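You operate a simulated robot arm through the tools that you are given. There is no shell and no other tool. Be economical: measure what you need, move in short steps, check, and stop when the job is done.

The job below is to be done with a simulated robot arm. You get a single attempt, and the scene is never put back.

Task
Fill the can in the blue slider with 110 ml of water, then drop a valve cup into it.
Fine: slider in, green button once, slider out; take the valve cup from the short peg; orange switch off.

It is judged by the outcome, as a careful person would: the job done as asked, and still so three seconds after it is handed in. It fails if anything else is knocked over, pushed out of place, dropped, spilled or broken.

Robot
A 7-joint arm with a two-finger parallel gripper, fixed in place. Base frame: the origin is at the foot of the arm, x ahead of it, y to its left, z up. Readings come in cm, rad, newtons and seconds.
With the tool pointing down near the work surface it reaches from about 24 to 68 cm from the base axis. Its first joint turns from -1.152 to 1.152 rad. Payload 2.4 kg.
Tool frame: the origin (TCP) lies between the finger pads and is the grasp point; the fingertips stand 3 cm ahead of it; z points along the fingers, y is the line along which they close. Largest opening 9.4 cm; finger width 2.8, thickness 1; the body of the gripper, 5 by 9.6 cm, starts 5.5 cm behind the TCP.
Orientation is that of the tool frame in the base frame, as a unit quaternion [w, x, y, z]. With the fingers straight down and closing along the base's y, the tool's x points along the base's -x, its y along +y and its z along -z.

Tools
- The arm moves only by the tool send_rows. Its argument "series" is one flat list of numbers, 6 for each row, row after row: the shift along the tool's x, y, z in units of 30 mm (1.0 is 30 mm), then the turn, a rotation vector about the tool's x, y, z in units of 5 degrees (1.0 is 5 degrees). In form: [x, y, z, rx, ry, rz, x, y, z, rx, ry, rz, ...]. A call has 1 to 20 rows; each row shifts and turns the commanded pose from where the row before left it, along the tool's axes as they then stand. "gripper" is the closure, from 0 (fully open) to 1 (shut), set as the call begins (left out, the last holds). A call with a number of a shift or a turn outside -1 to 1 is refused whole. A row lasts 0.2 s, in which the tool goes at most 5 cm and 0.15 rad; a call with a longer step from one row to the next is refused whole, and so is a gripper value outside its range. Where a pose cannot be reached the arm comes as near as it can. A force on the tool above 50 N (or 10 N above the force at the start of the call, whichever is more), or a blocked arm, ends the call early, and 0.2 s more pass. The fingers move at their own pace (about 15.3 cm/s each) and stop on an object; they squeeze with about 33 N. The grip force told is the motor's: it shows also when the fingers shut on nothing. Time passes only in rows, and 0.2 s behind the last, so rows that do not move let the fingers close. It gives the time, the measured TCP pose, the force on the tool (base axes), the opening and the grip force at its end, in the units of the frame above (readings bear some noise).
- Cameras (640 x 400 px; columns grow to the right, rows downward): "scene" is fixed at [4.74, 47.88, 144.86]; the picture's right is [-0.67, -0.74, 0.00], its down [-0.39, 0.35, -0.85] and it looks along [0.63, -0.57, -0.53] (base axes); focal length 313 px, centre (320, 200). "wrist" rides on the gripper at [-3.7, 0, -5.8] in the tool frame; the picture's right is [0.00, -1.00, 0.00], its down [0.97, 0.00, -0.24] and it looks along [0.24, 0.00, 0.97] (tool axes); focal length 218 px, centre (320, 200).
- camera(camera): a new picture of that camera. The clock stands still meanwhile.
- probe_pixels(camera, pixels): for up to 12 pixels [column, row] of the newest picture of that camera ("zoom" is the newest enlarged one), the place [x, y, z] in the base frame of the surface seen there, good to about 0.2 cm. The clock stands still meanwhile.
- inspect(camera, box): a new picture of the part [left, top, right, bottom] of that camera's present view, enlarged. The clock stands still meanwhile.
- finish_job(): hands the job in; it is judged then, once.

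Keep the steps short. Do not move on a guess: measure, check each grasp and each placing, and mend mistakes. In all there are 80 turns and 54 pictures (those below and enlarged ones count). Leave the gripper open and the arm clear of the work at the hand-in unless told otherwise, and finish with a single line.

The tools are called after "Request:" as a command line: name --argument value ..., lists and objects as JSON in quotes. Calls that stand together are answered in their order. send_rows: Moves the arm, as the interface text tells. Its arguments: {"type":"object","properties":{"series":{"type":"array","items":{"type":"number"}},"gripper":{"type":"number"}},"required":["series"]} The other tools are called the same way: camera (camera) takes a picture; probe_pixels (camera, pixels) gives the place of the surface under pixels of a picture; inspect (camera, box) takes an enlarged picture of a part of a camera's view; finish_job () hands the job in.

At the start:

```text
t: 0.0
tcp_pos: [30.9, -11.24, 127.28]
tcp_rot: [0.0, 0.0, 1.0, 0.0]
ft_force: [-0.1, 0.6, -0.1]
grip_width: 9.4
grip_force: 0.1
```

scene: 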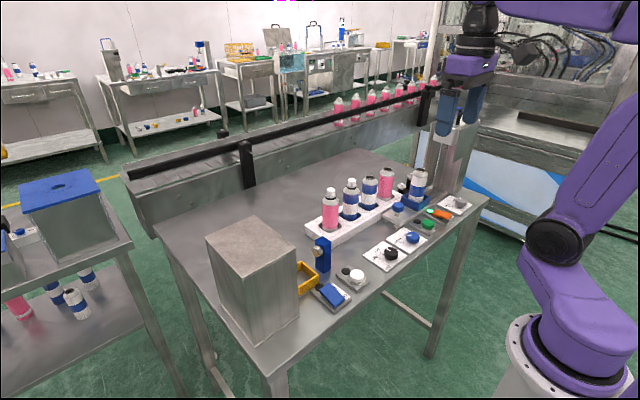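
wrist: 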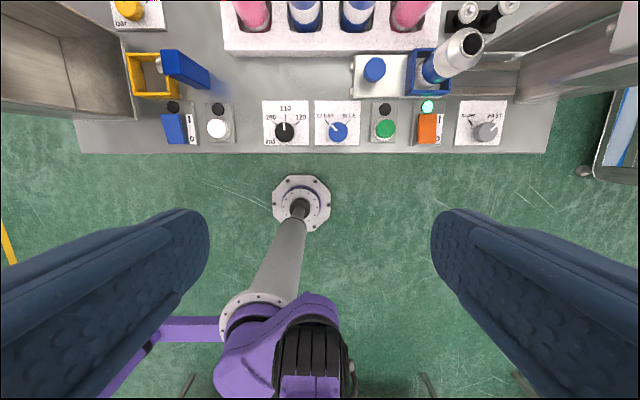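

I'll take enlarged views of the panel to read the dials and find the slider, buttons and pegs.

Request:
inspect --camera "wrist" --box '[100, 0, 320, 150]'

Request:
inspect --camera "wrist" --box '[310, 0, 530, 150]'

Request:
inspect --camera "scene" --box '[280, 150, 480, 310]'

```text
2.67 times, centred on (210, 75) of wrist
```

zoom: 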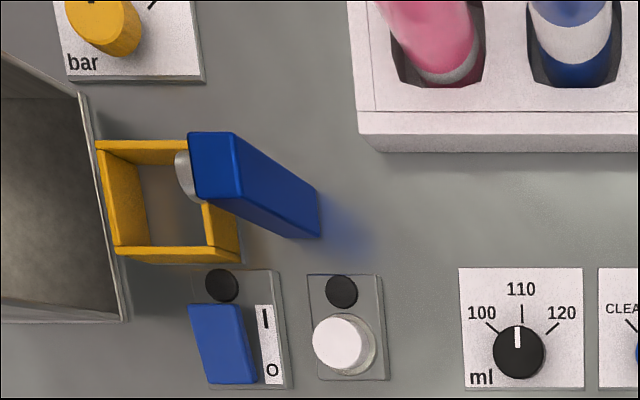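

```text
2.67 times, centred on (420, 75) of wrist
```

zoom: 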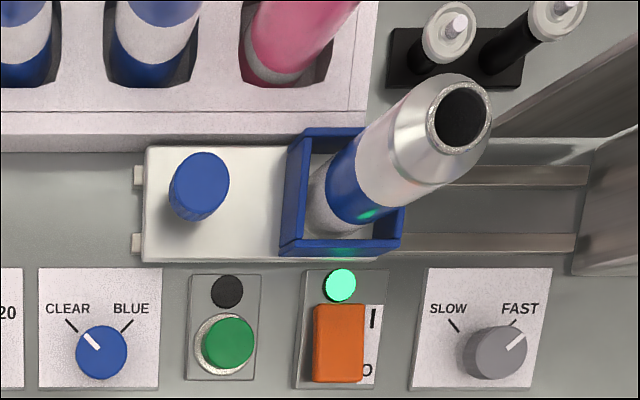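

```text
2.50 times, centred on (380, 230) of scene
```

zoom: 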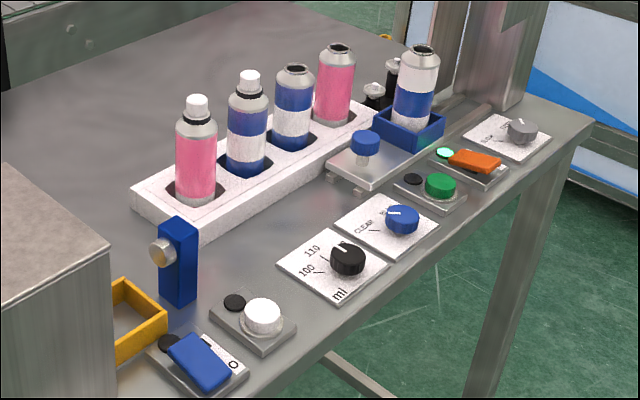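

Water dial is at CLEAR, the ml dial at 110, and the orange lamp is lit. Next I probe slider handle, can, buttons and pegs.

Request:
inspect --camera "scene" --box '[360, 150, 480, 246]'

Request:
inspect --camera "wrist" --box '[340, 0, 640, 188]'

Request:
probe_pixels --camera "wrist" --pixels '[[375, 69], [358, 80], [465, 42], [412, 90], [385, 128], [388, 109], [427, 128], [428, 106], [466, 8], [508, 4], [288, 125], [530, 75]]'

```text
4.17 times, centred on (420, 198) of scene
```

zoom: 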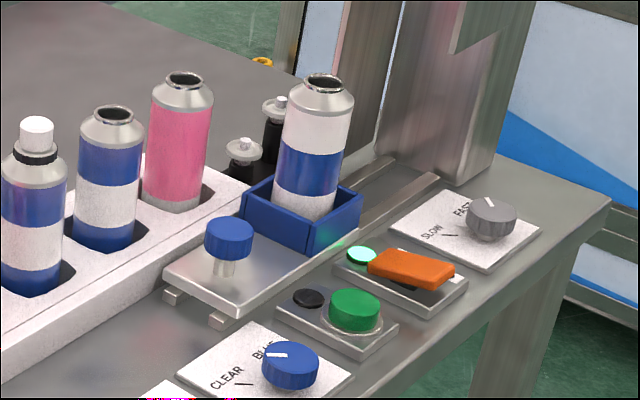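

```text
2.13 times, centred on (490, 94) of wrist
```

zoom: 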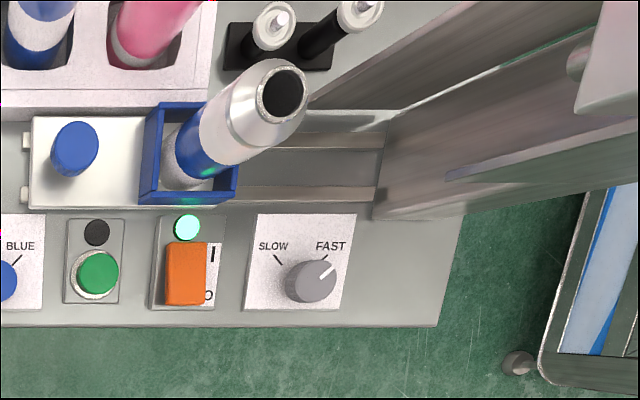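

```text
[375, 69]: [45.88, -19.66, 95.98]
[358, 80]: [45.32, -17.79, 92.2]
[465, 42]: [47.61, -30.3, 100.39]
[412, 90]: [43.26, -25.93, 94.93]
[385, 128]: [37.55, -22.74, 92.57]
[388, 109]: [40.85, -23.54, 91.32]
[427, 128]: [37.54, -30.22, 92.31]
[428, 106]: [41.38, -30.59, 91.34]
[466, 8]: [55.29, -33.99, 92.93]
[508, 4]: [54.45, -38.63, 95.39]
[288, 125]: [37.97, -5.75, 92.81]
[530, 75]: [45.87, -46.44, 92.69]
```

I probe more for geometry: can rim, knob sides, rack front, pegs with the cups, and the tower.

Request:
probe_pixels --camera "zoom" --pixels '[[283, 18], [272, 35], [362, 6], [350, 20], [75, 125], [80, 165], [60, 100], [265, 70], [225, 120], [310, 75], [590, 40], [580, 65]]'

Request:
camera --camera "scene"

Request:
probe_pixels --camera "scene" --pixels '[[402, 189], [403, 182], [419, 170], [425, 172], [398, 207], [390, 206], [406, 207], [412, 215], [375, 215], [443, 110], [470, 113], [455, 170]]'

```text
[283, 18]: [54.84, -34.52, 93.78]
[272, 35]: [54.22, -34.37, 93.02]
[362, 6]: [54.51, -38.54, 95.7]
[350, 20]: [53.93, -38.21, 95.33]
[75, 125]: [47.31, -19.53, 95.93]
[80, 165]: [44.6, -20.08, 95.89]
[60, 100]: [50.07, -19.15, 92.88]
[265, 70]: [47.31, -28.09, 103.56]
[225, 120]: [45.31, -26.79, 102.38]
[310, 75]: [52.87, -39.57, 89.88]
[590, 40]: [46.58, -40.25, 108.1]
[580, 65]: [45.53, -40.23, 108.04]
```

```text
46 pictures are left
```

scene: 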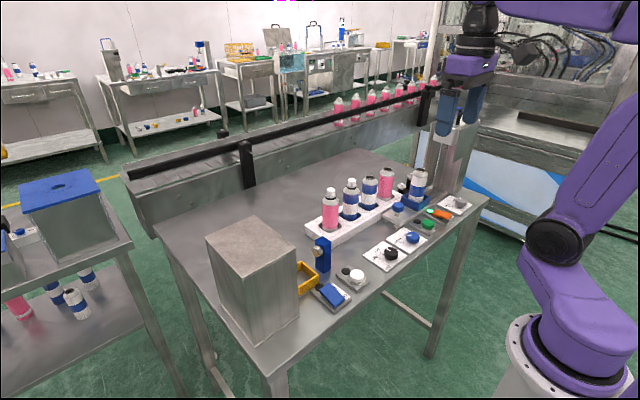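

```text
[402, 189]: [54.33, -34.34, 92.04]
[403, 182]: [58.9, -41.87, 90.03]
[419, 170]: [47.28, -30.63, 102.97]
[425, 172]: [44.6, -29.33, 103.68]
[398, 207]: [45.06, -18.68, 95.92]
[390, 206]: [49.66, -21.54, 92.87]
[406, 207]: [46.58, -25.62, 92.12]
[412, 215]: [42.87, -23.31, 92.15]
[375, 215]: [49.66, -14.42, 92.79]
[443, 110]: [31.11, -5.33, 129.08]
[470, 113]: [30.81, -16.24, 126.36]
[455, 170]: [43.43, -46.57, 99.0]
```

Knob centre is about (45.9, -19.7), top z 96; the can is at y about -29. The fingers already close along y, which keeps the gripper body clear of the rack. I move above the knob, half closed.

Request:
send_rows --series '[-1, -0.564, 0, 0, 0, 0, -1, -0.564, 0, 0, 0, 0, -1, -0.564, 0, 0, 0, 0, -1, -0.564, 0, 0, 0, 0, -1, -0.564, 0, 0, 0, 0, 0, 0, 1, 0, 0, 0, 0, 0, 1, 0, 0, 0, 0, 0, 1, 0, 0, 0, 0, 0, 1, 0, 0, 0, 0, 0, 1, 0, 0, 0]' --gripper 0.45

Request:
camera --camera "wrist"

Request:
camera --camera "scene"

```text
t: 2.2
tcp_pos: [45.87, -19.8, 112.15]
tcp_rot: [-0.001, 0.0, 1.0, 0.0]
ft_force: [1.0, 0.6, -0.8]
grip_width: 5.17
grip_force: 0.0
```

```text
45 pictures are left
```

wrist: 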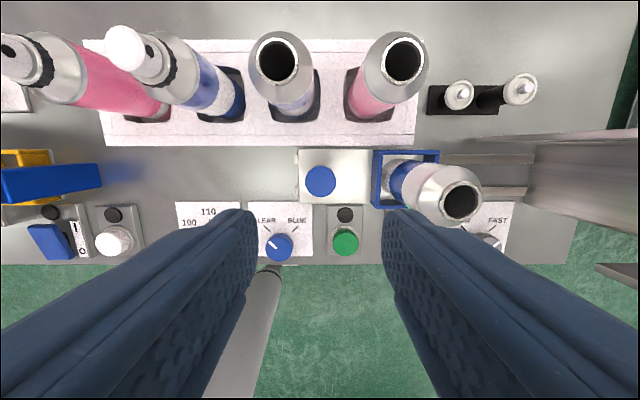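

```text
44 pictures are left
```

scene: 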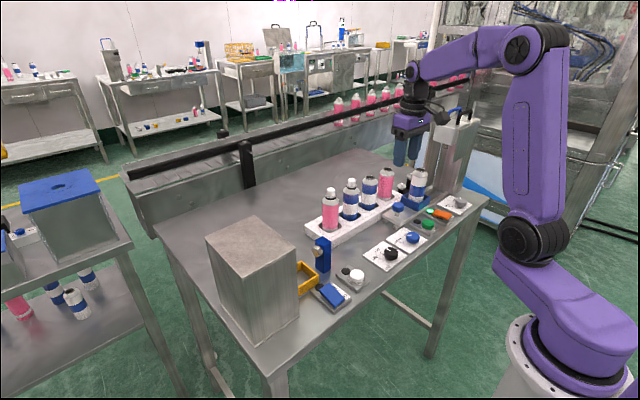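

The view now shows the pegs clearly ((459,95) short, (520,88) tall) and the dispenser tower. I probe these and enlarge the tower.

Request:
probe_pixels --camera "wrist" --pixels '[[320, 182], [306, 182], [335, 182], [320, 168], [460, 94], [458, 106], [521, 88], [460, 175], [425, 190], [455, 168], [405, 185], [620, 270]]'

Request:
inspect --camera "scene" --box '[370, 70, 500, 230]'

Request:
inspect --camera "wrist" --box '[400, 60, 560, 160]'

```text
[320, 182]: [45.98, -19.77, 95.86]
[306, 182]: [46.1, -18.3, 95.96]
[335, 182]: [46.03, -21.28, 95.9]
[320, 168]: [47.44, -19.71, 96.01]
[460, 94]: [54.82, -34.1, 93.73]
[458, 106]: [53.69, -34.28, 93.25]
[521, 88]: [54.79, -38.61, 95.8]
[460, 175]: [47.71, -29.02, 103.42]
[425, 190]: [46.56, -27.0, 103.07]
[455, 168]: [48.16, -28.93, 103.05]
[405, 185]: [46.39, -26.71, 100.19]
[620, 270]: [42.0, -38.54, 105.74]
```

```text
2.50 times, centred on (435, 150) of scene
```

zoom: 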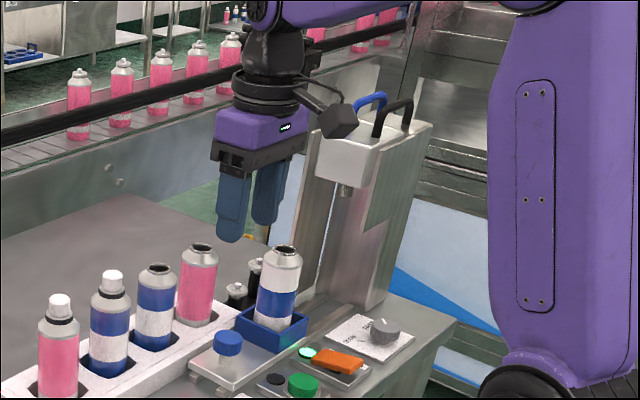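

```text
4.00 times, centred on (480, 110) of wrist
```

zoom: 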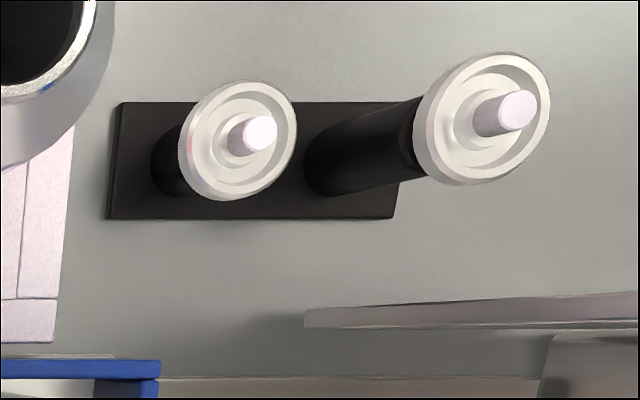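

I probe the dispenser head's near edges and nozzle to check clearance for the gripper.

Request:
inspect --camera "scene" --box '[420, 90, 500, 200]'

Request:
probe_pixels --camera "scene" --pixels '[[500, 126], [502, 138], [507, 144], [530, 138], [508, 132], [508, 148], [520, 142], [440, 147], [437, 190]]'

```text
3.64 times, centred on (460, 145) of scene
```

zoom: 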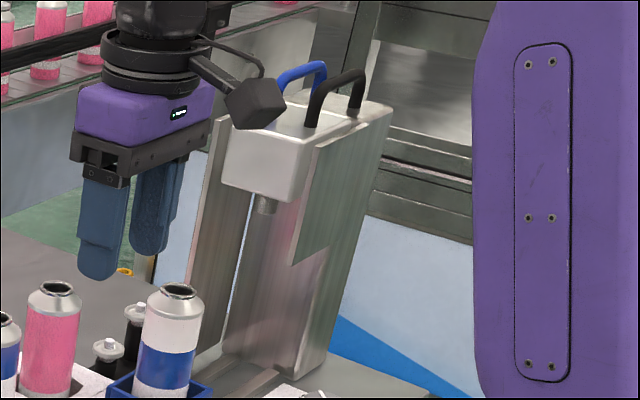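

```text
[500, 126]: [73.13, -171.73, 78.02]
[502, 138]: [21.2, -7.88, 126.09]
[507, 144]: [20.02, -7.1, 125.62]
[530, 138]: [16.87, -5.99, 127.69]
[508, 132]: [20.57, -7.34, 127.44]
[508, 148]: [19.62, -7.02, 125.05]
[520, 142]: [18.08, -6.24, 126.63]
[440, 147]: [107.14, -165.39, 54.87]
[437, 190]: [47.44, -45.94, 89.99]
```

Those pixels missed the head; I probe on the enlarged picture instead.

Request:
probe_pixels --camera "zoom" --pixels '[[228, 150], [228, 180], [290, 193], [265, 170], [265, 205], [320, 105], [225, 270], [255, 300], [300, 240], [107, 348], [135, 315], [178, 290]]'

```text
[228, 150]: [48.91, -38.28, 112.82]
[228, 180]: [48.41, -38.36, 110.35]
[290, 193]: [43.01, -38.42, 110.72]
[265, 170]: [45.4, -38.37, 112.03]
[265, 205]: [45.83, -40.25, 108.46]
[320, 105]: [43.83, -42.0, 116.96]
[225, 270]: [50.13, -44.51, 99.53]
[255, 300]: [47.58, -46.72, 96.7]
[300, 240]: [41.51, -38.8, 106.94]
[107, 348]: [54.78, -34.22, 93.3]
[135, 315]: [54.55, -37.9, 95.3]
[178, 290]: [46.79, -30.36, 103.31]
```

The head's near face is at y -38.4 (z above 110), and the nozzle at y about -40.7. The knob ends near y -32, so the gripper stays clear. I descend onto the knob to z 97.

Request:
send_rows --series '[0, 0, 1, 0, 0, 0, 0, 0, 1, 0, 0, 0, 0, 0, 1, 0, 0, 0, 0, 0, 1, 0, 0, 0, 0, 0, 0.6, 0, 0, 0, 0, 0, 0.45, 0, 0, 0]'

Request:
camera --camera "wrist"

Request:
inspect --camera "scene" --box '[350, 140, 480, 240]'

```text
t: 3.6
tcp_pos: [45.91, -19.82, 97.12]
tcp_rot: [-0.001, 0.0, 1.0, 0.0]
ft_force: [-0.7, 0.0, -0.4]
grip_width: 5.19
grip_force: 0.0
```

```text
40 pictures are left
```

wrist: 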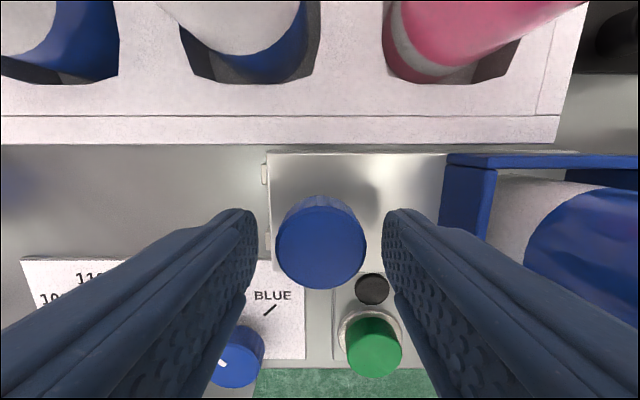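

```text
4.00 times, centred on (415, 190) of scene
```

zoom: 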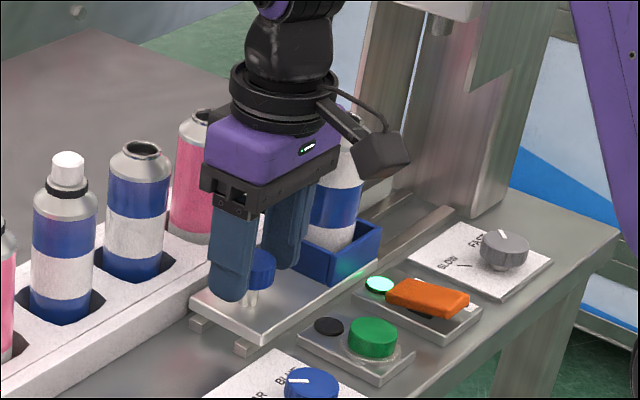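

The knob sits between the fingers. I close.

Request:
send_rows --series '[0, 0, 0, 0, 0, 0, 0, 0, 0, 0, 0, 0, 0, 0, 0, 0, 0, 0]' --gripper 1

```text
t: 4.4
tcp_pos: [45.85, -19.75, 97.05]
tcp_rot: [0.001, 0.0, 1.0, -0.001]
ft_force: [-0.5, -1.0, -8.1]
grip_width: 3.13
grip_force: 45.0
```

Gripped at 3.1 cm. I slide in gently towards -y, about 10.5 cm first.

Request:
send_rows --series '[0, -0.1, 0, 0, 0, 0, 0, -0.2, 0, 0, 0, 0, 0, -0.2, 0, 0, 0, 0, 0, -0.2, 0, 0, 0, 0, 0, -0.2, 0, 0, 0, 0, 0, -0.2, 0, 0, 0, 0, 0, -0.2, 0, 0, 0, 0, 0, -0.2, 0, 0, 0, 0, 0, -0.2, 0, 0, 0, 0, 0, -0.2, 0, 0, 0, 0, 0, -0.2, 0, 0, 0, 0, 0, -0.2, 0, 0, 0, 0, 0, -0.2, 0, 0, 0, 0, 0, -0.2, 0, 0, 0, 0, 0, -0.2, 0, 0, 0, 0, 0, -0.2, 0, 0, 0, 0, 0, -0.2, 0, 0, 0, 0, 0, -0.1, 0, 0, 0, 0]'

Request:
camera --camera "wrist"

Request:
inspect --camera "scene" --box '[370, 110, 500, 230]'

```text
t: 8.2
tcp_pos: [45.81, -29.95, 97.09]
tcp_rot: [-0.001, 0.0, 1.0, 0.001]
ft_force: [-1.1, 1.4, -18.3]
grip_width: 3.12
grip_force: 45.1
```

```text
38 pictures are left
```

wrist: 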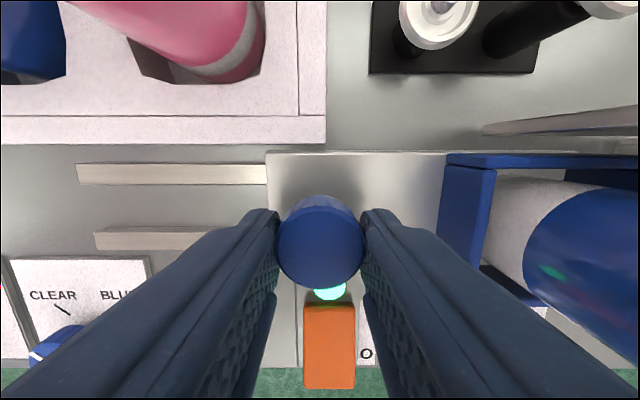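

```text
3.33 times, centred on (435, 170) of scene
```

zoom: 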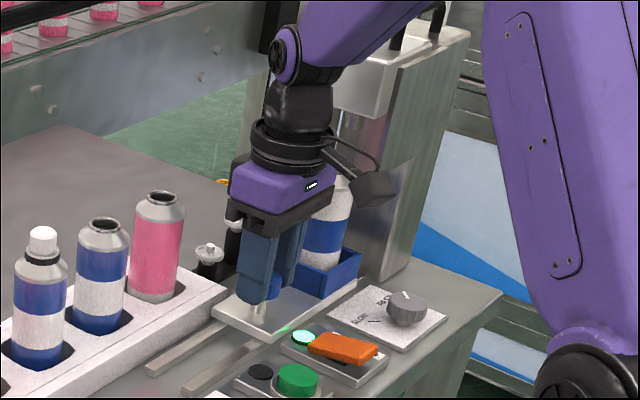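

Sliding well (y -29.95). I continue slowly towards the end stop, watching the y force.

Request:
send_rows --series '[0, -0.1, 0, 0, 0, 0, 0, -0.1, 0, 0, 0, 0, 0, -0.1, 0, 0, 0, 0, 0, -0.1, 0, 0, 0, 0, 0, -0.1, 0, 0, 0, 0, 0, 0, 0, 0, 0, 0]'

Request:
inspect --camera "scene" --box '[400, 110, 480, 220]'

```text
t: 9.6
tcp_pos: [45.72, -31.44, 97.17]
tcp_rot: [0.0, 0.001, 1.0, 0.0]
ft_force: [-1.5, -1.3, -16.1]
grip_width: 3.17
grip_force: 44.6
```

```text
3.64 times, centred on (440, 165) of scene
```

zoom: 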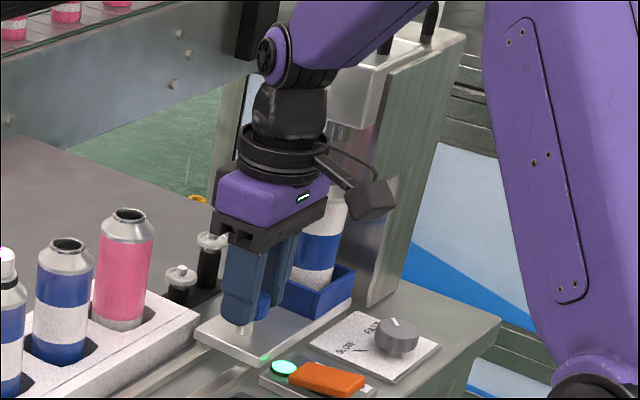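

By my estimate the can is now about under the nozzle. I nudge on to feel for the end stop.

Request:
send_rows --series '[0, -0.07, 0, 0, 0, 0, 0, -0.07, 0, 0, 0, 0, 0, -0.07, 0, 0, 0, 0, 0, 0, 0, 0, 0, 0]'

Request:
camera --camera "wrist"

```text
t: 10.6
tcp_pos: [45.87, -31.87, 97.14]
tcp_rot: [-0.002, -0.001, 1.0, 0.002]
ft_force: [-7.5, 17.5, -7.6]
grip_width: 3.14
grip_force: 45.2
```

```text
35 pictures are left
```

wrist: 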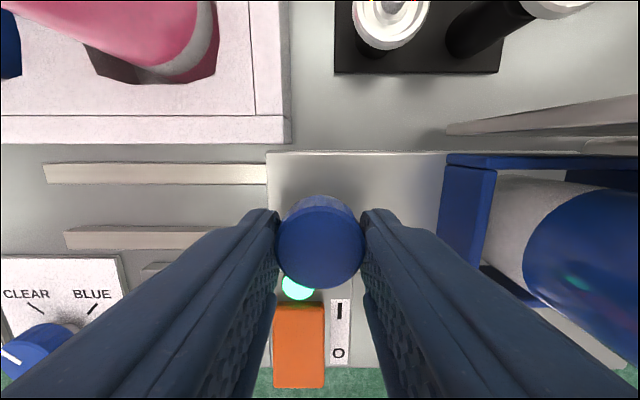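

The y force rose to 17.5 N and motion stopped at -31.87: the end stop. I release and rise.

Request:
send_rows --series '[0, 0, 0, 0, 0, 0, 0, 0, 0, 0, 0, 0, 0, 0, -0.5, 0, 0, 0, 0, 0, -1, 0, 0, 0, 0, 0.8, -1, 0, 0, 0, 0, 1, -1, 0, 0, 0, 0, 1, 0, 0, 0, 0]' --gripper 0.45

Request:
camera --camera "scene"

Request:
camera --camera "wrist"

```text
t: 12.2
tcp_pos: [45.71, -23.73, 107.74]
tcp_rot: [0.0, 0.001, 1.0, 0.0]
ft_force: [0.5, 0.0, -0.6]
grip_width: 5.16
grip_force: 0.0
```

```text
34 pictures are left
```

scene: 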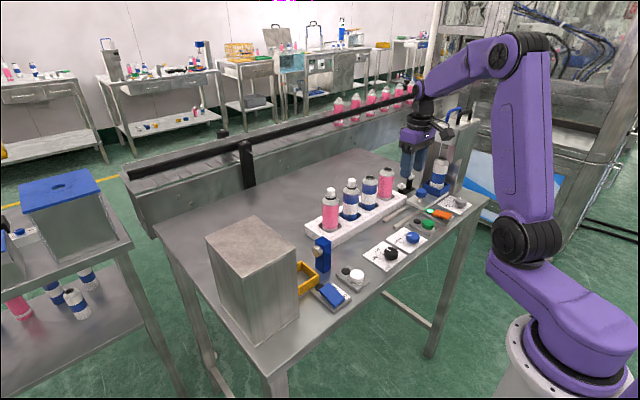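

```text
33 pictures are left
```

wrist: 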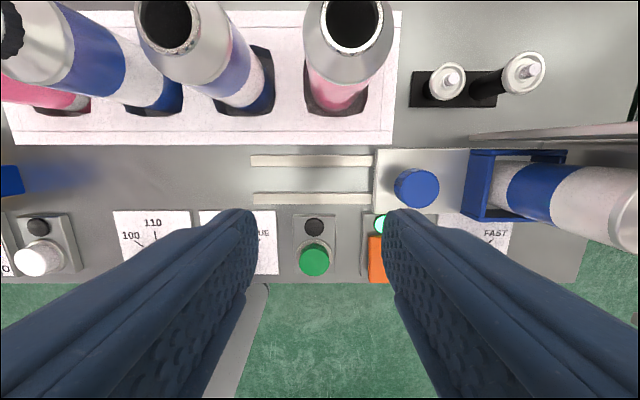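

The slider is in. Next the green button at (314,261): I probe it, the orange switch and the ml dial.

Request:
probe_pixels --camera "wrist" --pixels '[[314, 262], [314, 250], [314, 272], [302, 262], [326, 262], [314, 227], [378, 245], [376, 275], [448, 77], [526, 68]]'

Request:
inspect --camera "scene" --box '[350, 180, 480, 270]'

```text
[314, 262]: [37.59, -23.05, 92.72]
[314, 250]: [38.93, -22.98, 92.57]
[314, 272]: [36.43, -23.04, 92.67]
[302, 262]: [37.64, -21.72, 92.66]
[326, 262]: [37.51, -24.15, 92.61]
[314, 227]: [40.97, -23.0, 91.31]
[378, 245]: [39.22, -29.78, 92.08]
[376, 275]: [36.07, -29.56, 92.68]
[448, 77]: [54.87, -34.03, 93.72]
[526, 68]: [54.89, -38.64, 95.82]
```

```text
4.44 times, centred on (415, 225) of scene
```

zoom: 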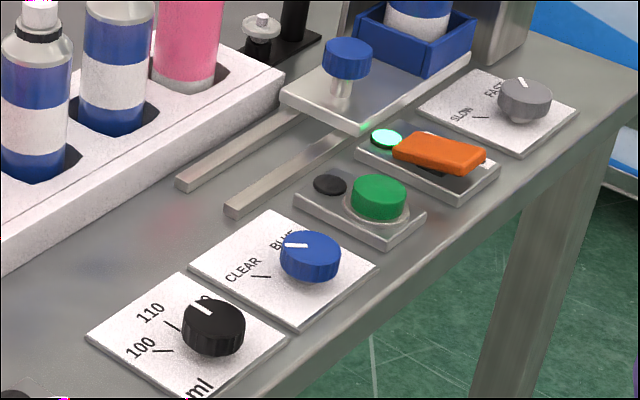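

Green button centre is (37.65, -22.95), top 92.65. Both dials read right (110, CLEAR). I close the fingers and stand just above the button.

Request:
send_rows --series '[0.9, 0.1, 0, 0, 0, 0, 0.9, 0.1, 0, 0, 0, 0, 0.887, 0.06, 0, 0, 0, 0, 0, 0, 1, 0, 0, 0, 0, 0, 1, 0, 0, 0, 0, 0, 1, 0, 0, 0, 0, 0, 0.65, 0, 0, 0]' --gripper 1

Request:
inspect --camera "wrist" --box '[200, 100, 440, 400]'

```text
t: 13.8
tcp_pos: [37.79, -22.79, 96.61]
tcp_rot: [0.0, 0.0, 1.0, 0.001]
ft_force: [0.6, -0.4, -0.8]
grip_width: 0.0
grip_force: 33.1
```

```text
1.33 times, centred on (320, 250) of wrist
```

zoom: 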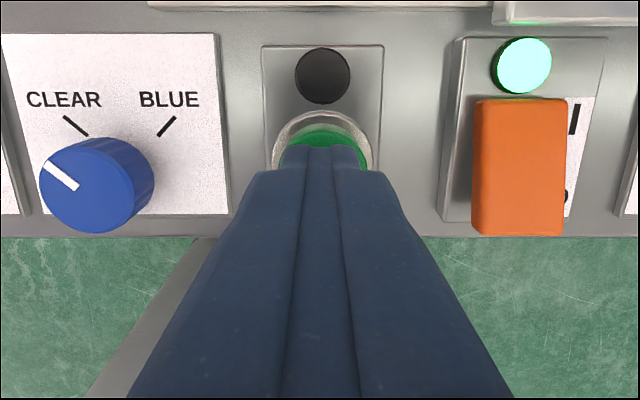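

Fingertips are over the button. I press in small steps (about 0.4 cm in), holding no longer than needed, then check the lamp.

Request:
send_rows --series '[0, 0, 0.2, 0, 0, 0, 0, 0, 0.1, 0, 0, 0, 0, 0, 0.08, 0, 0, 0, 0, 0, 0.07, 0, 0, 0]'

Request:
inspect --camera "wrist" --box '[200, 100, 440, 400]'

```text
t: 14.8
tcp_pos: [37.64, -22.85, 95.3]
tcp_rot: [-0.001, 0.0, 1.0, 0.0]
ft_force: [-0.9, -0.3, 0.8]
grip_width: 0.0
grip_force: 32.4
```

```text
1.33 times, centred on (320, 250) of wrist
```

zoom: 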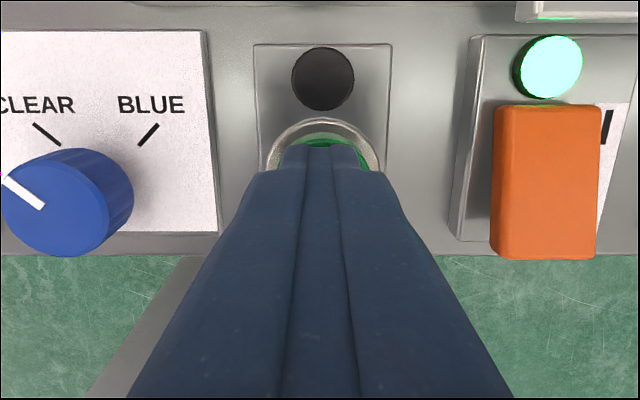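

Force is still only 0.8 N and the lamp dark. I press on in 1 mm steps.

Request:
send_rows --series '[0, 0, 0.04, 0, 0, 0, 0, 0, 0.04, 0, 0, 0]'

Request:
inspect --camera "wrist" --box '[200, 100, 440, 400]'

```text
t: 15.4
tcp_pos: [37.77, -22.9, 95.08]
tcp_rot: [-0.001, 0.001, 1.0, 0.001]
ft_force: [1.4, -1.2, 2.1]
grip_width: 0.01
grip_force: 32.8
```

```text
1.33 times, centred on (320, 250) of wrist
```

zoom: 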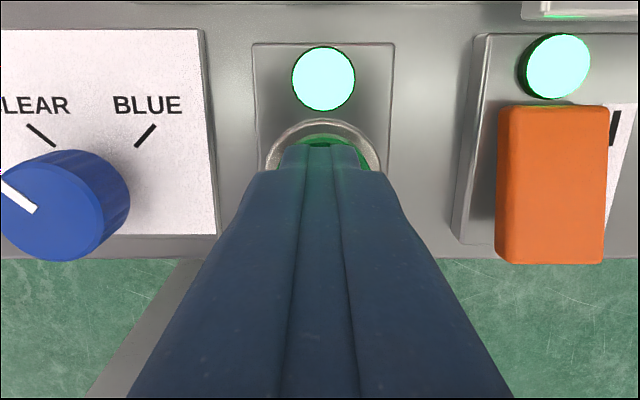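

The lamp at (323,78) lit: filling has begun. I rise straight off the button and let it run, then look.

Request:
send_rows --series '[0, 0, -0.5, 0, 0, 0, 0, 0, -1, 0, 0, 0, 0, 0, -1, 0, 0, 0, 0, 0, -1, 0, 0, 0, 0, 0, 0, 0, 0, 0, 0, 0, 0, 0, 0, 0, 0, 0, 0, 0, 0, 0]'

Request:
camera --camera "wrist"

Request:
inspect --camera "scene" --box '[380, 100, 500, 230]'

```text
t: 17.0
tcp_pos: [37.84, -22.73, 105.59]
tcp_rot: [0.0, 0.0, 1.0, 0.0]
ft_force: [0.5, 0.6, -0.5]
grip_width: 0.0
grip_force: 32.6
```

```text
28 pictures are left
```

wrist: 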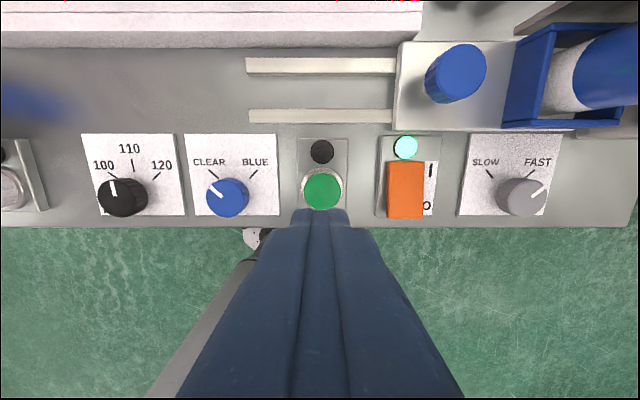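

```text
3.08 times, centred on (440, 165) of scene
```

zoom: 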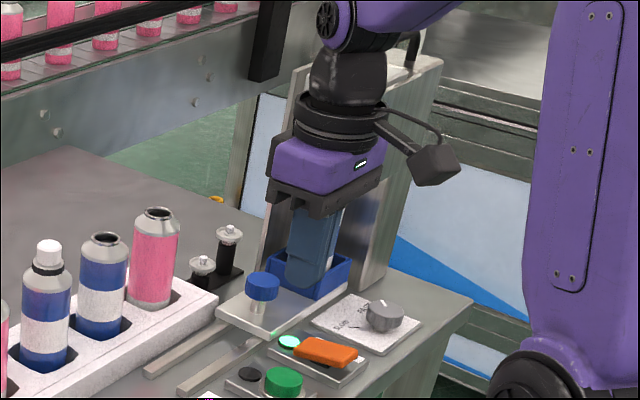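

The lamp is dark again. To see whether water still flows I move left, up and clear, waiting a few seconds.

Request:
send_rows --series '[-0.9, 0.5, -0.5, 0, 0, 0, -0.9, 0.5, -0.5, 0, 0, 0, -0.9, 0.5, 0, 0, 0, 0, 0, 1, 0, 0, 0, 0, 0, 1, 0, 0, 0, 0, 0, 0, 0, 0, 0, 0, 0, 0, 0, 0, 0, 0, 0, 0, 0, 0, 0, 0, 0, 0, 0, 0, 0, 0, 0, 0, 0, 0, 0, 0, 0, 0, 0, 0, 0, 0, 0, 0, 0, 0, 0, 0, 0, 0, 0, 0, 0, 0, 0, 0, 0, 0, 0, 0, 0, 0, 0, 0, 0, 0]' --gripper 0.45

Request:
inspect --camera "scene" --box '[380, 100, 500, 230]'

```text
t: 20.2
tcp_pos: [45.84, -12.45, 108.62]
tcp_rot: [0.0, 0.001, 1.0, 0.0]
ft_force: [0.4, -0.5, 0.3]
grip_width: 5.19
grip_force: 0.0
```

```text
3.08 times, centred on (440, 165) of scene
```

zoom: 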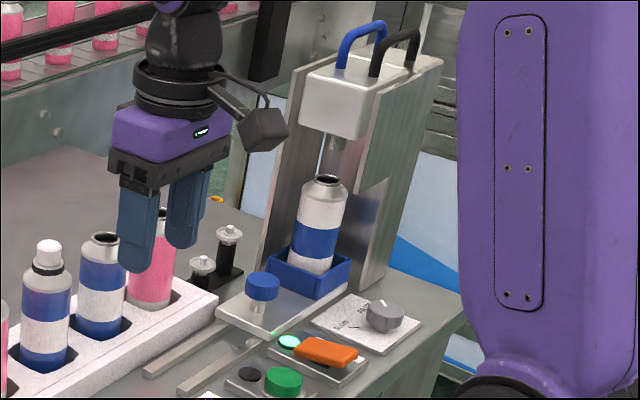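

No stream, the can stands under the nozzle, nothing spilled: the fill is over. I return above the knob at (45.9, -31.8) and go down to grip it.

Request:
send_rows --series '[0, -0.92, 0, 0, 0, 0, 0, -0.92, 0, 0, 0, 0, 0, -0.92, 0, 0, 0, 0, 0, -0.92, 0, 0, 0, 0, 0, -0.92, 0, 0, 0, 0, 0, -0.92, 0, 0, 0, 0, 0, -0.92, 0, 0, 0, 0, 0, 0, 1, 0, 0, 0, 0, 0, 1, 0, 0, 0]'

Request:
camera --camera "wrist"

```text
t: 22.2
tcp_pos: [45.84, -31.7, 102.55]
tcp_rot: [0.0, -0.001, 1.0, 0.0]
ft_force: [-0.1, -0.7, 0.1]
grip_width: 5.16
grip_force: 0.0
```

```text
25 pictures are left
```

wrist: 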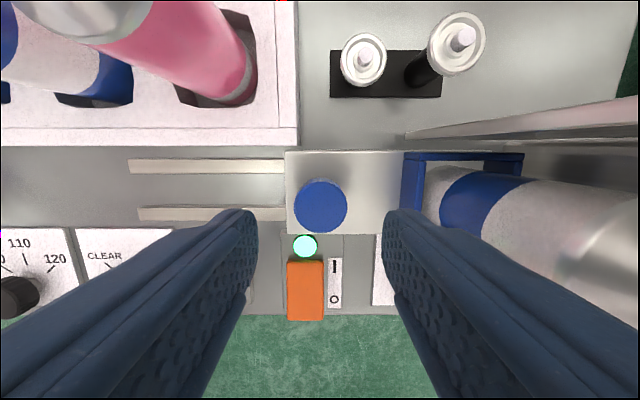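

Knob is centred (320,205). I descend and close.

Request:
send_rows --series '[0, 0, 0.9, 0, 0, 0, 0, 0, 0.6, 0, 0, 0, 0, 0, 0.32, 0, 0, 0]'

Request:
send_rows --series '[0, 0, 0, 0, 0, 0, 0, 0, 0, 0, 0, 0, 0, 0, 0, 0, 0, 0]' --gripper 1

```text
t: 23.0
tcp_pos: [45.92, -31.77, 97.09]
tcp_rot: [0.001, 0.0, 1.0, 0.0]
ft_force: [-0.6, -1.3, -0.6]
grip_width: 5.19
grip_force: 0.1
```

```text
t: 23.8
tcp_pos: [45.97, -31.67, 97.14]
tcp_rot: [0.0, 0.0, 1.0, 0.0]
ft_force: [0.3, -1.1, -4.8]
grip_width: 3.15
grip_force: 44.6
```

Gripped. I slide out gently by 11.5 cm, keeping the last stretch for a slow check.

Request:
send_rows --series '[0, 0.08, 0, 0, 0, 0, 0, 0.15, 0, 0, 0, 0, 0, 0.2, 0, 0, 0, 0, 0, 0.22, 0, 0, 0, 0, 0, 0.22, 0, 0, 0, 0, 0, 0.22, 0, 0, 0, 0, 0, 0.22, 0, 0, 0, 0, 0, 0.22, 0, 0, 0, 0, 0, 0.22, 0, 0, 0, 0, 0, 0.22, 0, 0, 0, 0, 0, 0.22, 0, 0, 0, 0, 0, 0.22, 0, 0, 0, 0, 0, 0.22, 0, 0, 0, 0, 0, 0.22, 0, 0, 0, 0, 0, 0.22, 0, 0, 0, 0, 0, 0.22, 0, 0, 0, 0, 0, 0.22, 0, 0, 0, 0, 0, 0.2, 0, 0, 0, 0, 0, 0.12, 0, 0, 0, 0, 0, 0.06, 0, 0, 0, 0]'

Request:
send_rows --series '[0, 0.06, 0, 0, 0, 0, 0, 0.06, 0, 0, 0, 0, 0, 0.05, 0, 0, 0, 0, 0, 0, 0, 0, 0, 0]'

Request:
inspect --camera "scene" --box '[350, 130, 480, 230]'

```text
t: 28.0
tcp_pos: [45.88, -20.0, 97.2]
tcp_rot: [-0.001, -0.001, 1.0, 0.0]
ft_force: [9.8, 1.6, -3.4]
grip_width: 3.16
grip_force: 44.9
```

```text
t: 29.0
tcp_pos: [45.98, -19.86, 97.18]
tcp_rot: [0.002, 0.001, 1.0, -0.001]
ft_force: [12.5, -17.9, -6.1]
grip_width: 3.15
grip_force: 45.1
```

```text
4.00 times, centred on (415, 180) of scene
```

zoom: 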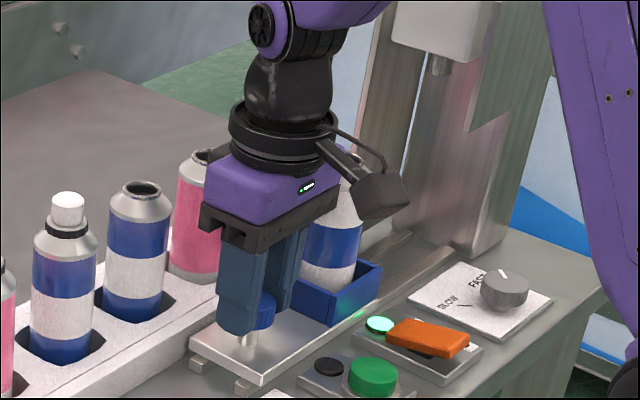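

Slider is at its out stop (-17.9 N). I release, rise, and look at the can and pegs.

Request:
send_rows --series '[0, 0, 0, 0, 0, 0, 0, 0, 0, 0, 0, 0, 0, 0, -0.5, 0, 0, 0, 0, 0, -1, 0, 0, 0, 0, 0, -1, 0, 0, 0, 0, 0, -1, 0, 0, 0, 0, 0, -1, 0, 0, 0, 0, 0, -1, 0, 0, 0, 0, 0, 0, 0, 0, 0]' --gripper 0.45

Request:
camera --camera "wrist"

```text
t: 31.0
tcp_pos: [45.8, -19.52, 113.59]
tcp_rot: [-0.001, 0.0, 1.0, 0.0]
ft_force: [0.7, -0.6, 0.5]
grip_width: 5.17
grip_force: 0.1
```

```text
23 pictures are left
```

wrist: 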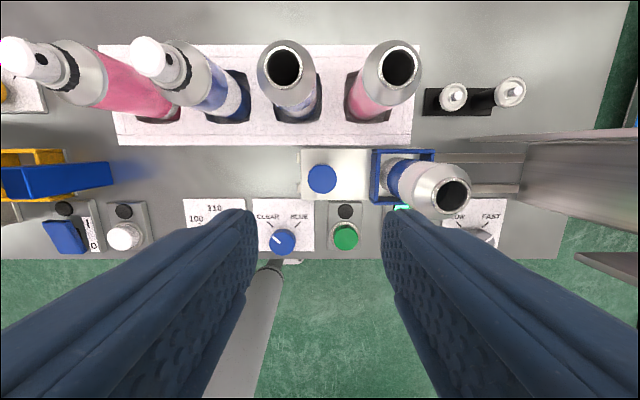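

Slider out, can upright. For the short-peg cup at about (54.7,-34.3), the tall peg is just 4.3 cm off in y, so I need to close along x. I turn the tool +90° about its axis here, at height; and probe bottle height and cups meanwhile.

Request:
probe_pixels --camera "wrist" --pixels '[[398, 45], [372, 62], [453, 97], [441, 96], [465, 96], [453, 85], [453, 109], [510, 92], [496, 92], [453, 176], [436, 195], [471, 190]]'

Request:
send_rows --series '[0, 0, 0, 0, 0, 1, 0, 0, 0, 0, 0, 1, 0, 0, 0, 0, 0, 1, 0, 0, 0, 0, 0, 1, 0, 0, 0, 0, 0, 1, 0, 0, 0, 0, 0, 1, 0, 0, 0, 0, 0, 1, 0, 0, 0, 0, 0, 1, 0, 0, 0, 0, 0, 1, 0, 0, 0, 0, 0, 1, 0, 0, 0, 0, 0, 1, 0, 0, 0, 0, 0, 1, 0, 0, 0, 0, 0, 1, 0, 0, 0, 0, 0, 1, 0, 0, 0, 0, 0, 1, 0, 0, 0, 0, 0, 1, 0, 0, 0, 0, 0, 1, 0, 0, 0, 0, 0, 1]'

```text
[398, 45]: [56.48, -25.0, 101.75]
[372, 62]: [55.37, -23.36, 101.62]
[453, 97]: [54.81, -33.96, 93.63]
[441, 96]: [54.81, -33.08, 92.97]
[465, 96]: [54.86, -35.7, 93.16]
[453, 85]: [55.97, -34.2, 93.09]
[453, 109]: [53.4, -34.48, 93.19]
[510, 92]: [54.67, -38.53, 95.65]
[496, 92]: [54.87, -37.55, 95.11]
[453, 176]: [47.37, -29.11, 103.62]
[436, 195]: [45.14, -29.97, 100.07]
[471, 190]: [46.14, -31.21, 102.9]
```

```text
t: 34.8
tcp_pos: [45.8, -19.59, 113.63]
tcp_rot: [0.0, 0.708, 0.706, 0.0]
ft_force: [0.5, 0.6, 0.1]
grip_width: 5.18
grip_force: 0.0
```

Turned. Cup centre from edges is (54.75, -34.4), rim z 93.1, diameter about 2.7. I travel there at height.

Request:
send_rows --series '[-0.987, 0.597, 0, 0, 0, 0, -0.987, 0.597, 0, 0, 0, 0, -0.987, 0.597, 0, 0, 0, 0, -0.987, 0.597, 0, 0, 0, 0, -0.987, 0.597, 0, 0, 0, 0, 0, 0, 0, 0, 0, 0]'

Request:
camera --camera "wrist"

Request:
inspect --camera "scene" --box '[350, 80, 500, 210]'

```text
t: 36.2
tcp_pos: [54.75, -34.34, 113.64]
tcp_rot: [0.0, 0.707, 0.707, 0.0]
ft_force: [0.3, 0.8, 0.2]
grip_width: 5.17
grip_force: 0.0
```

```text
22 pictures are left
```

wrist: 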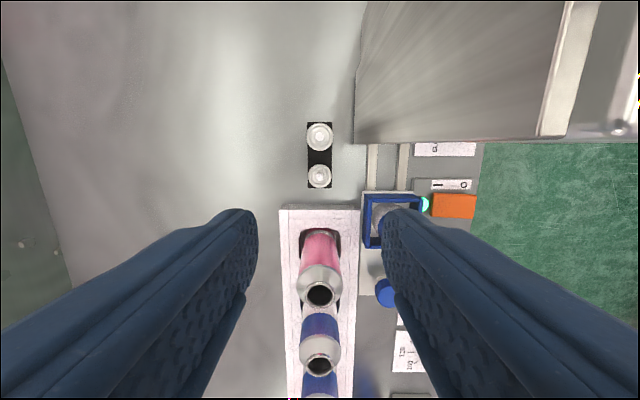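

```text
3.08 times, centred on (425, 145) of scene
```

zoom: 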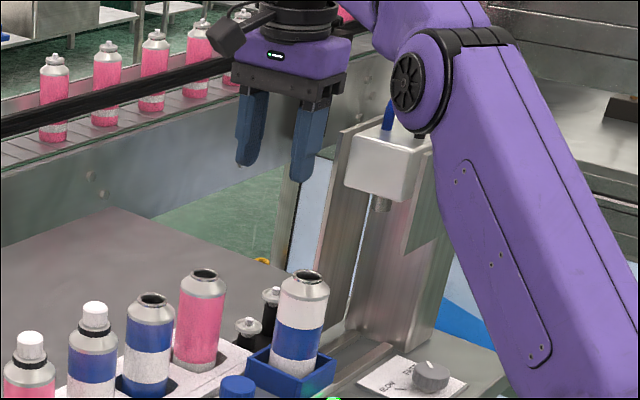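

Cup at (320,176) is centred between the fingers; the arm is clear of the head. I descend to z 101 and look again.

Request:
send_rows --series '[0, 0, 1, 0, 0, 0, 0, 0, 1, 0, 0, 0, 0, 0, 1, 0, 0, 0, 0, 0, 1, 0, 0, 0, 0, 0, 0.2, 0, 0, 0, 0, 0, 0, 0, 0, 0]'

Request:
camera --camera "wrist"

Request:
inspect --camera "scene" --box '[350, 80, 500, 210]'

```text
t: 37.6
tcp_pos: [54.73, -34.36, 101.04]
tcp_rot: [0.0, 0.707, 0.707, 0.0]
ft_force: [-0.1, 0.9, -0.5]
grip_width: 5.17
grip_force: 0.1
```

```text
20 pictures are left
```

wrist: 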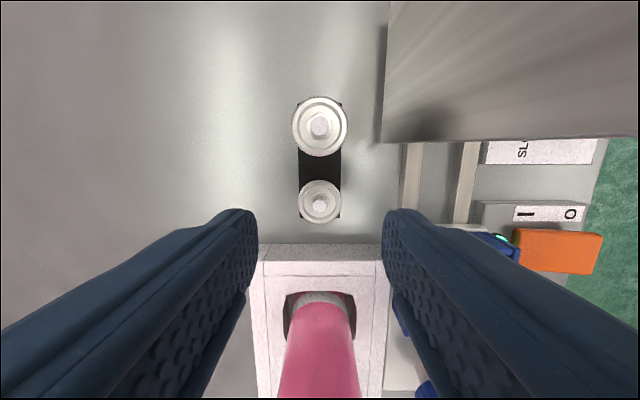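

```text
3.08 times, centred on (425, 145) of scene
```

zoom: 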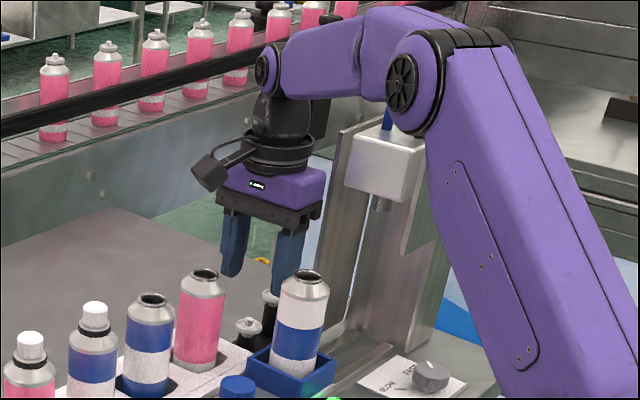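

Alignment is good (cup computed at y -34.5, x 54.73). I shift 0.1 cm and descend to z 95.2 so the tips straddle the rim at 93.1.

Request:
send_rows --series '[-0.04, 0, 0.9, 0, 0, 0, 0, 0, 0.6, 0, 0, 0, 0, 0, 0.3, 0, 0, 0, 0, 0, 0.15, 0, 0, 0]'

Request:
inspect --camera "wrist" --box '[200, 100, 440, 300]'

Request:
inspect --camera "scene" --box '[380, 150, 440, 200]'

```text
t: 38.6
tcp_pos: [54.8, -34.41, 95.16]
tcp_rot: [0.0, 0.707, 0.707, 0.0]
ft_force: [-0.7, -0.5, -0.3]
grip_width: 5.17
grip_force: 0.1
```

```text
2.00 times, centred on (320, 200) of wrist
```

zoom: 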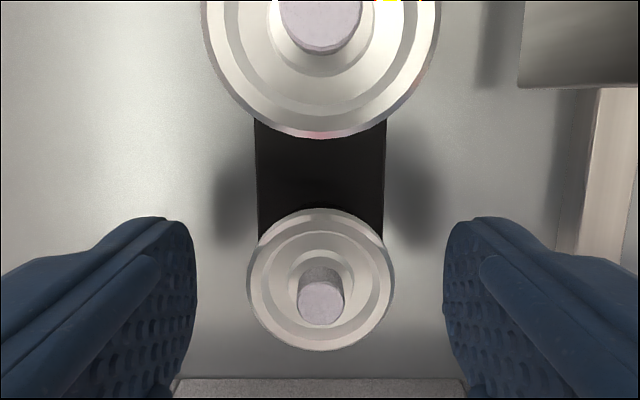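

```text
8.00 times, centred on (410, 175) of scene
```

zoom: 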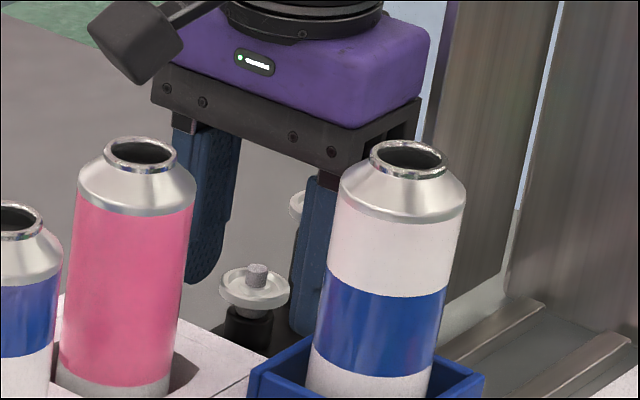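

The rim stands between both pads. I close.

Request:
send_rows --series '[0, 0, 0, 0, 0, 0, 0, 0, 0, 0, 0, 0, 0, 0, 0, 0, 0, 0]' --gripper 1

```text
t: 39.4
tcp_pos: [54.97, -34.44, 95.18]
tcp_rot: [0.0, 0.707, 0.707, 0.0]
ft_force: [0.0, 0.2, 0.5]
grip_width: 2.25
grip_force: 33.4
```

Opening is 2.25 cm, narrower than I estimated for the rim. I look before lifting.

Request:
inspect --camera "wrist" --box '[200, 100, 440, 300]'

Request:
inspect --camera "scene" --box '[380, 150, 440, 200]'

```text
2.00 times, centred on (320, 200) of wrist
```

zoom: 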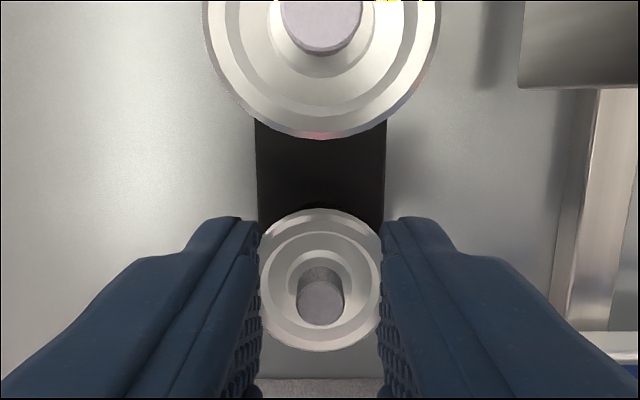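

```text
8.00 times, centred on (410, 175) of scene
```

zoom: 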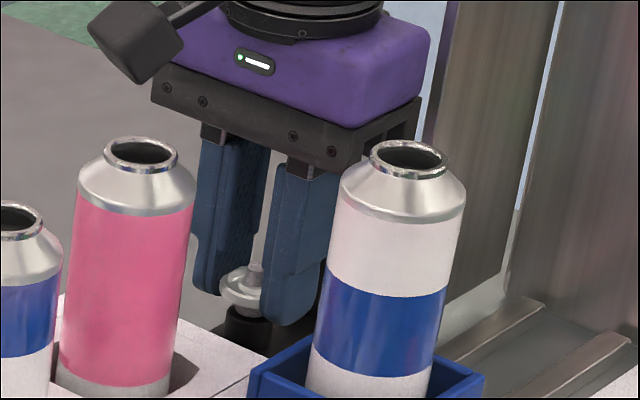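

The cup's rim is between the pads. I lift straight up slowly and check it comes along.

Request:
send_rows --series '[0, 0, -0.2, 0, 0, 0, 0, 0, -0.3, 0, 0, 0, 0, 0, -0.4, 0, 0, 0, 0, 0, -0.6, 0, 0, 0, 0, 0, -0.8, 0, 0, 0, 0, 0, -0.8, 0, 0, 0, 0, 0, -0.8, 0, 0, 0, 0, 0, -0.8, 0, 0, 0, 0, 0, -0.6, 0, 0, 0]'

Request:
inspect --camera "wrist" --box '[200, 100, 440, 300]'

Request:
inspect --camera "scene" --box '[370, 110, 450, 200]'

```text
t: 41.4
tcp_pos: [54.82, -34.63, 111.12]
tcp_rot: [0.0, 0.707, 0.707, 0.0]
ft_force: [-0.2, 0.0, -0.3]
grip_width: 2.23
grip_force: 32.9
```

```text
2.00 times, centred on (320, 200) of wrist
```

zoom: 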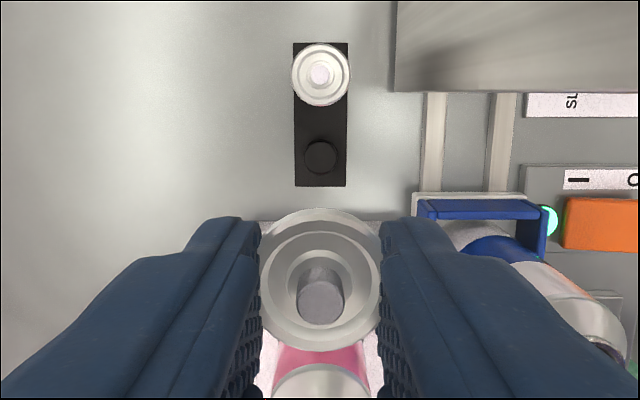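

```text
4.44 times, centred on (410, 155) of scene
```

zoom: 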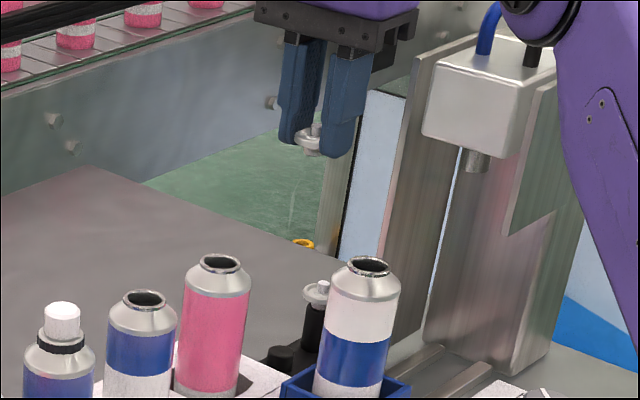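

The cup came off cleanly (short peg now bare, tall cup still there). Now I measure the can's mouth rim.

Request:
probe_pixels --camera "zoom" --pixels '[[348, 269], [390, 269], [368, 277], [368, 259], [354, 262], [383, 262], [354, 275], [384, 275], [368, 268]]'

```text
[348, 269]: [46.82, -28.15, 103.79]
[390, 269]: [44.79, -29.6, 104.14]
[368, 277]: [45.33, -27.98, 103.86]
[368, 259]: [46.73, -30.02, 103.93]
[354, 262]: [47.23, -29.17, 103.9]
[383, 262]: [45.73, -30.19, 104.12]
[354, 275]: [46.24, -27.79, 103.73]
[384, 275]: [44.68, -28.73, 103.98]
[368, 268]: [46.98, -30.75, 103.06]
```

Mouth centre is (45.94, -28.96), rim z 103.95, about 2.5 cm across. I look closely at how far the held cup reaches compared to the fingertips.

Request:
inspect --camera "scene" --box '[420, 128, 444, 144]'

```text
16.00 times, centred on (432, 136) of scene
```

zoom: 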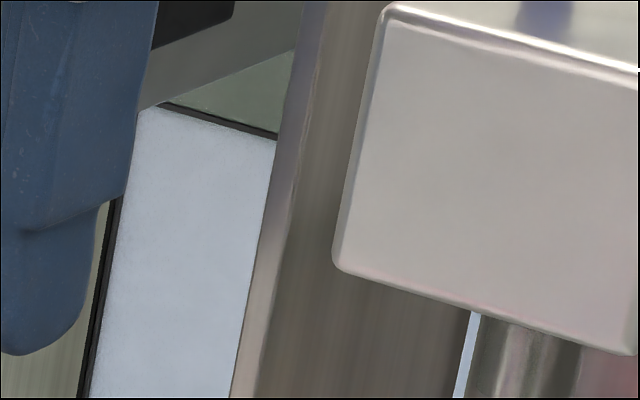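

I mis-placed that box (the view is centred on 410); trying again.

Request:
inspect --camera "scene" --box '[392, 128, 424, 150]'

```text
16.00 times, centred on (408, 139) of scene
```

zoom: 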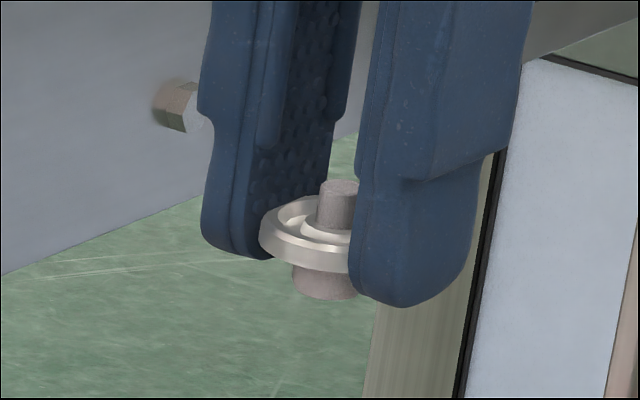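

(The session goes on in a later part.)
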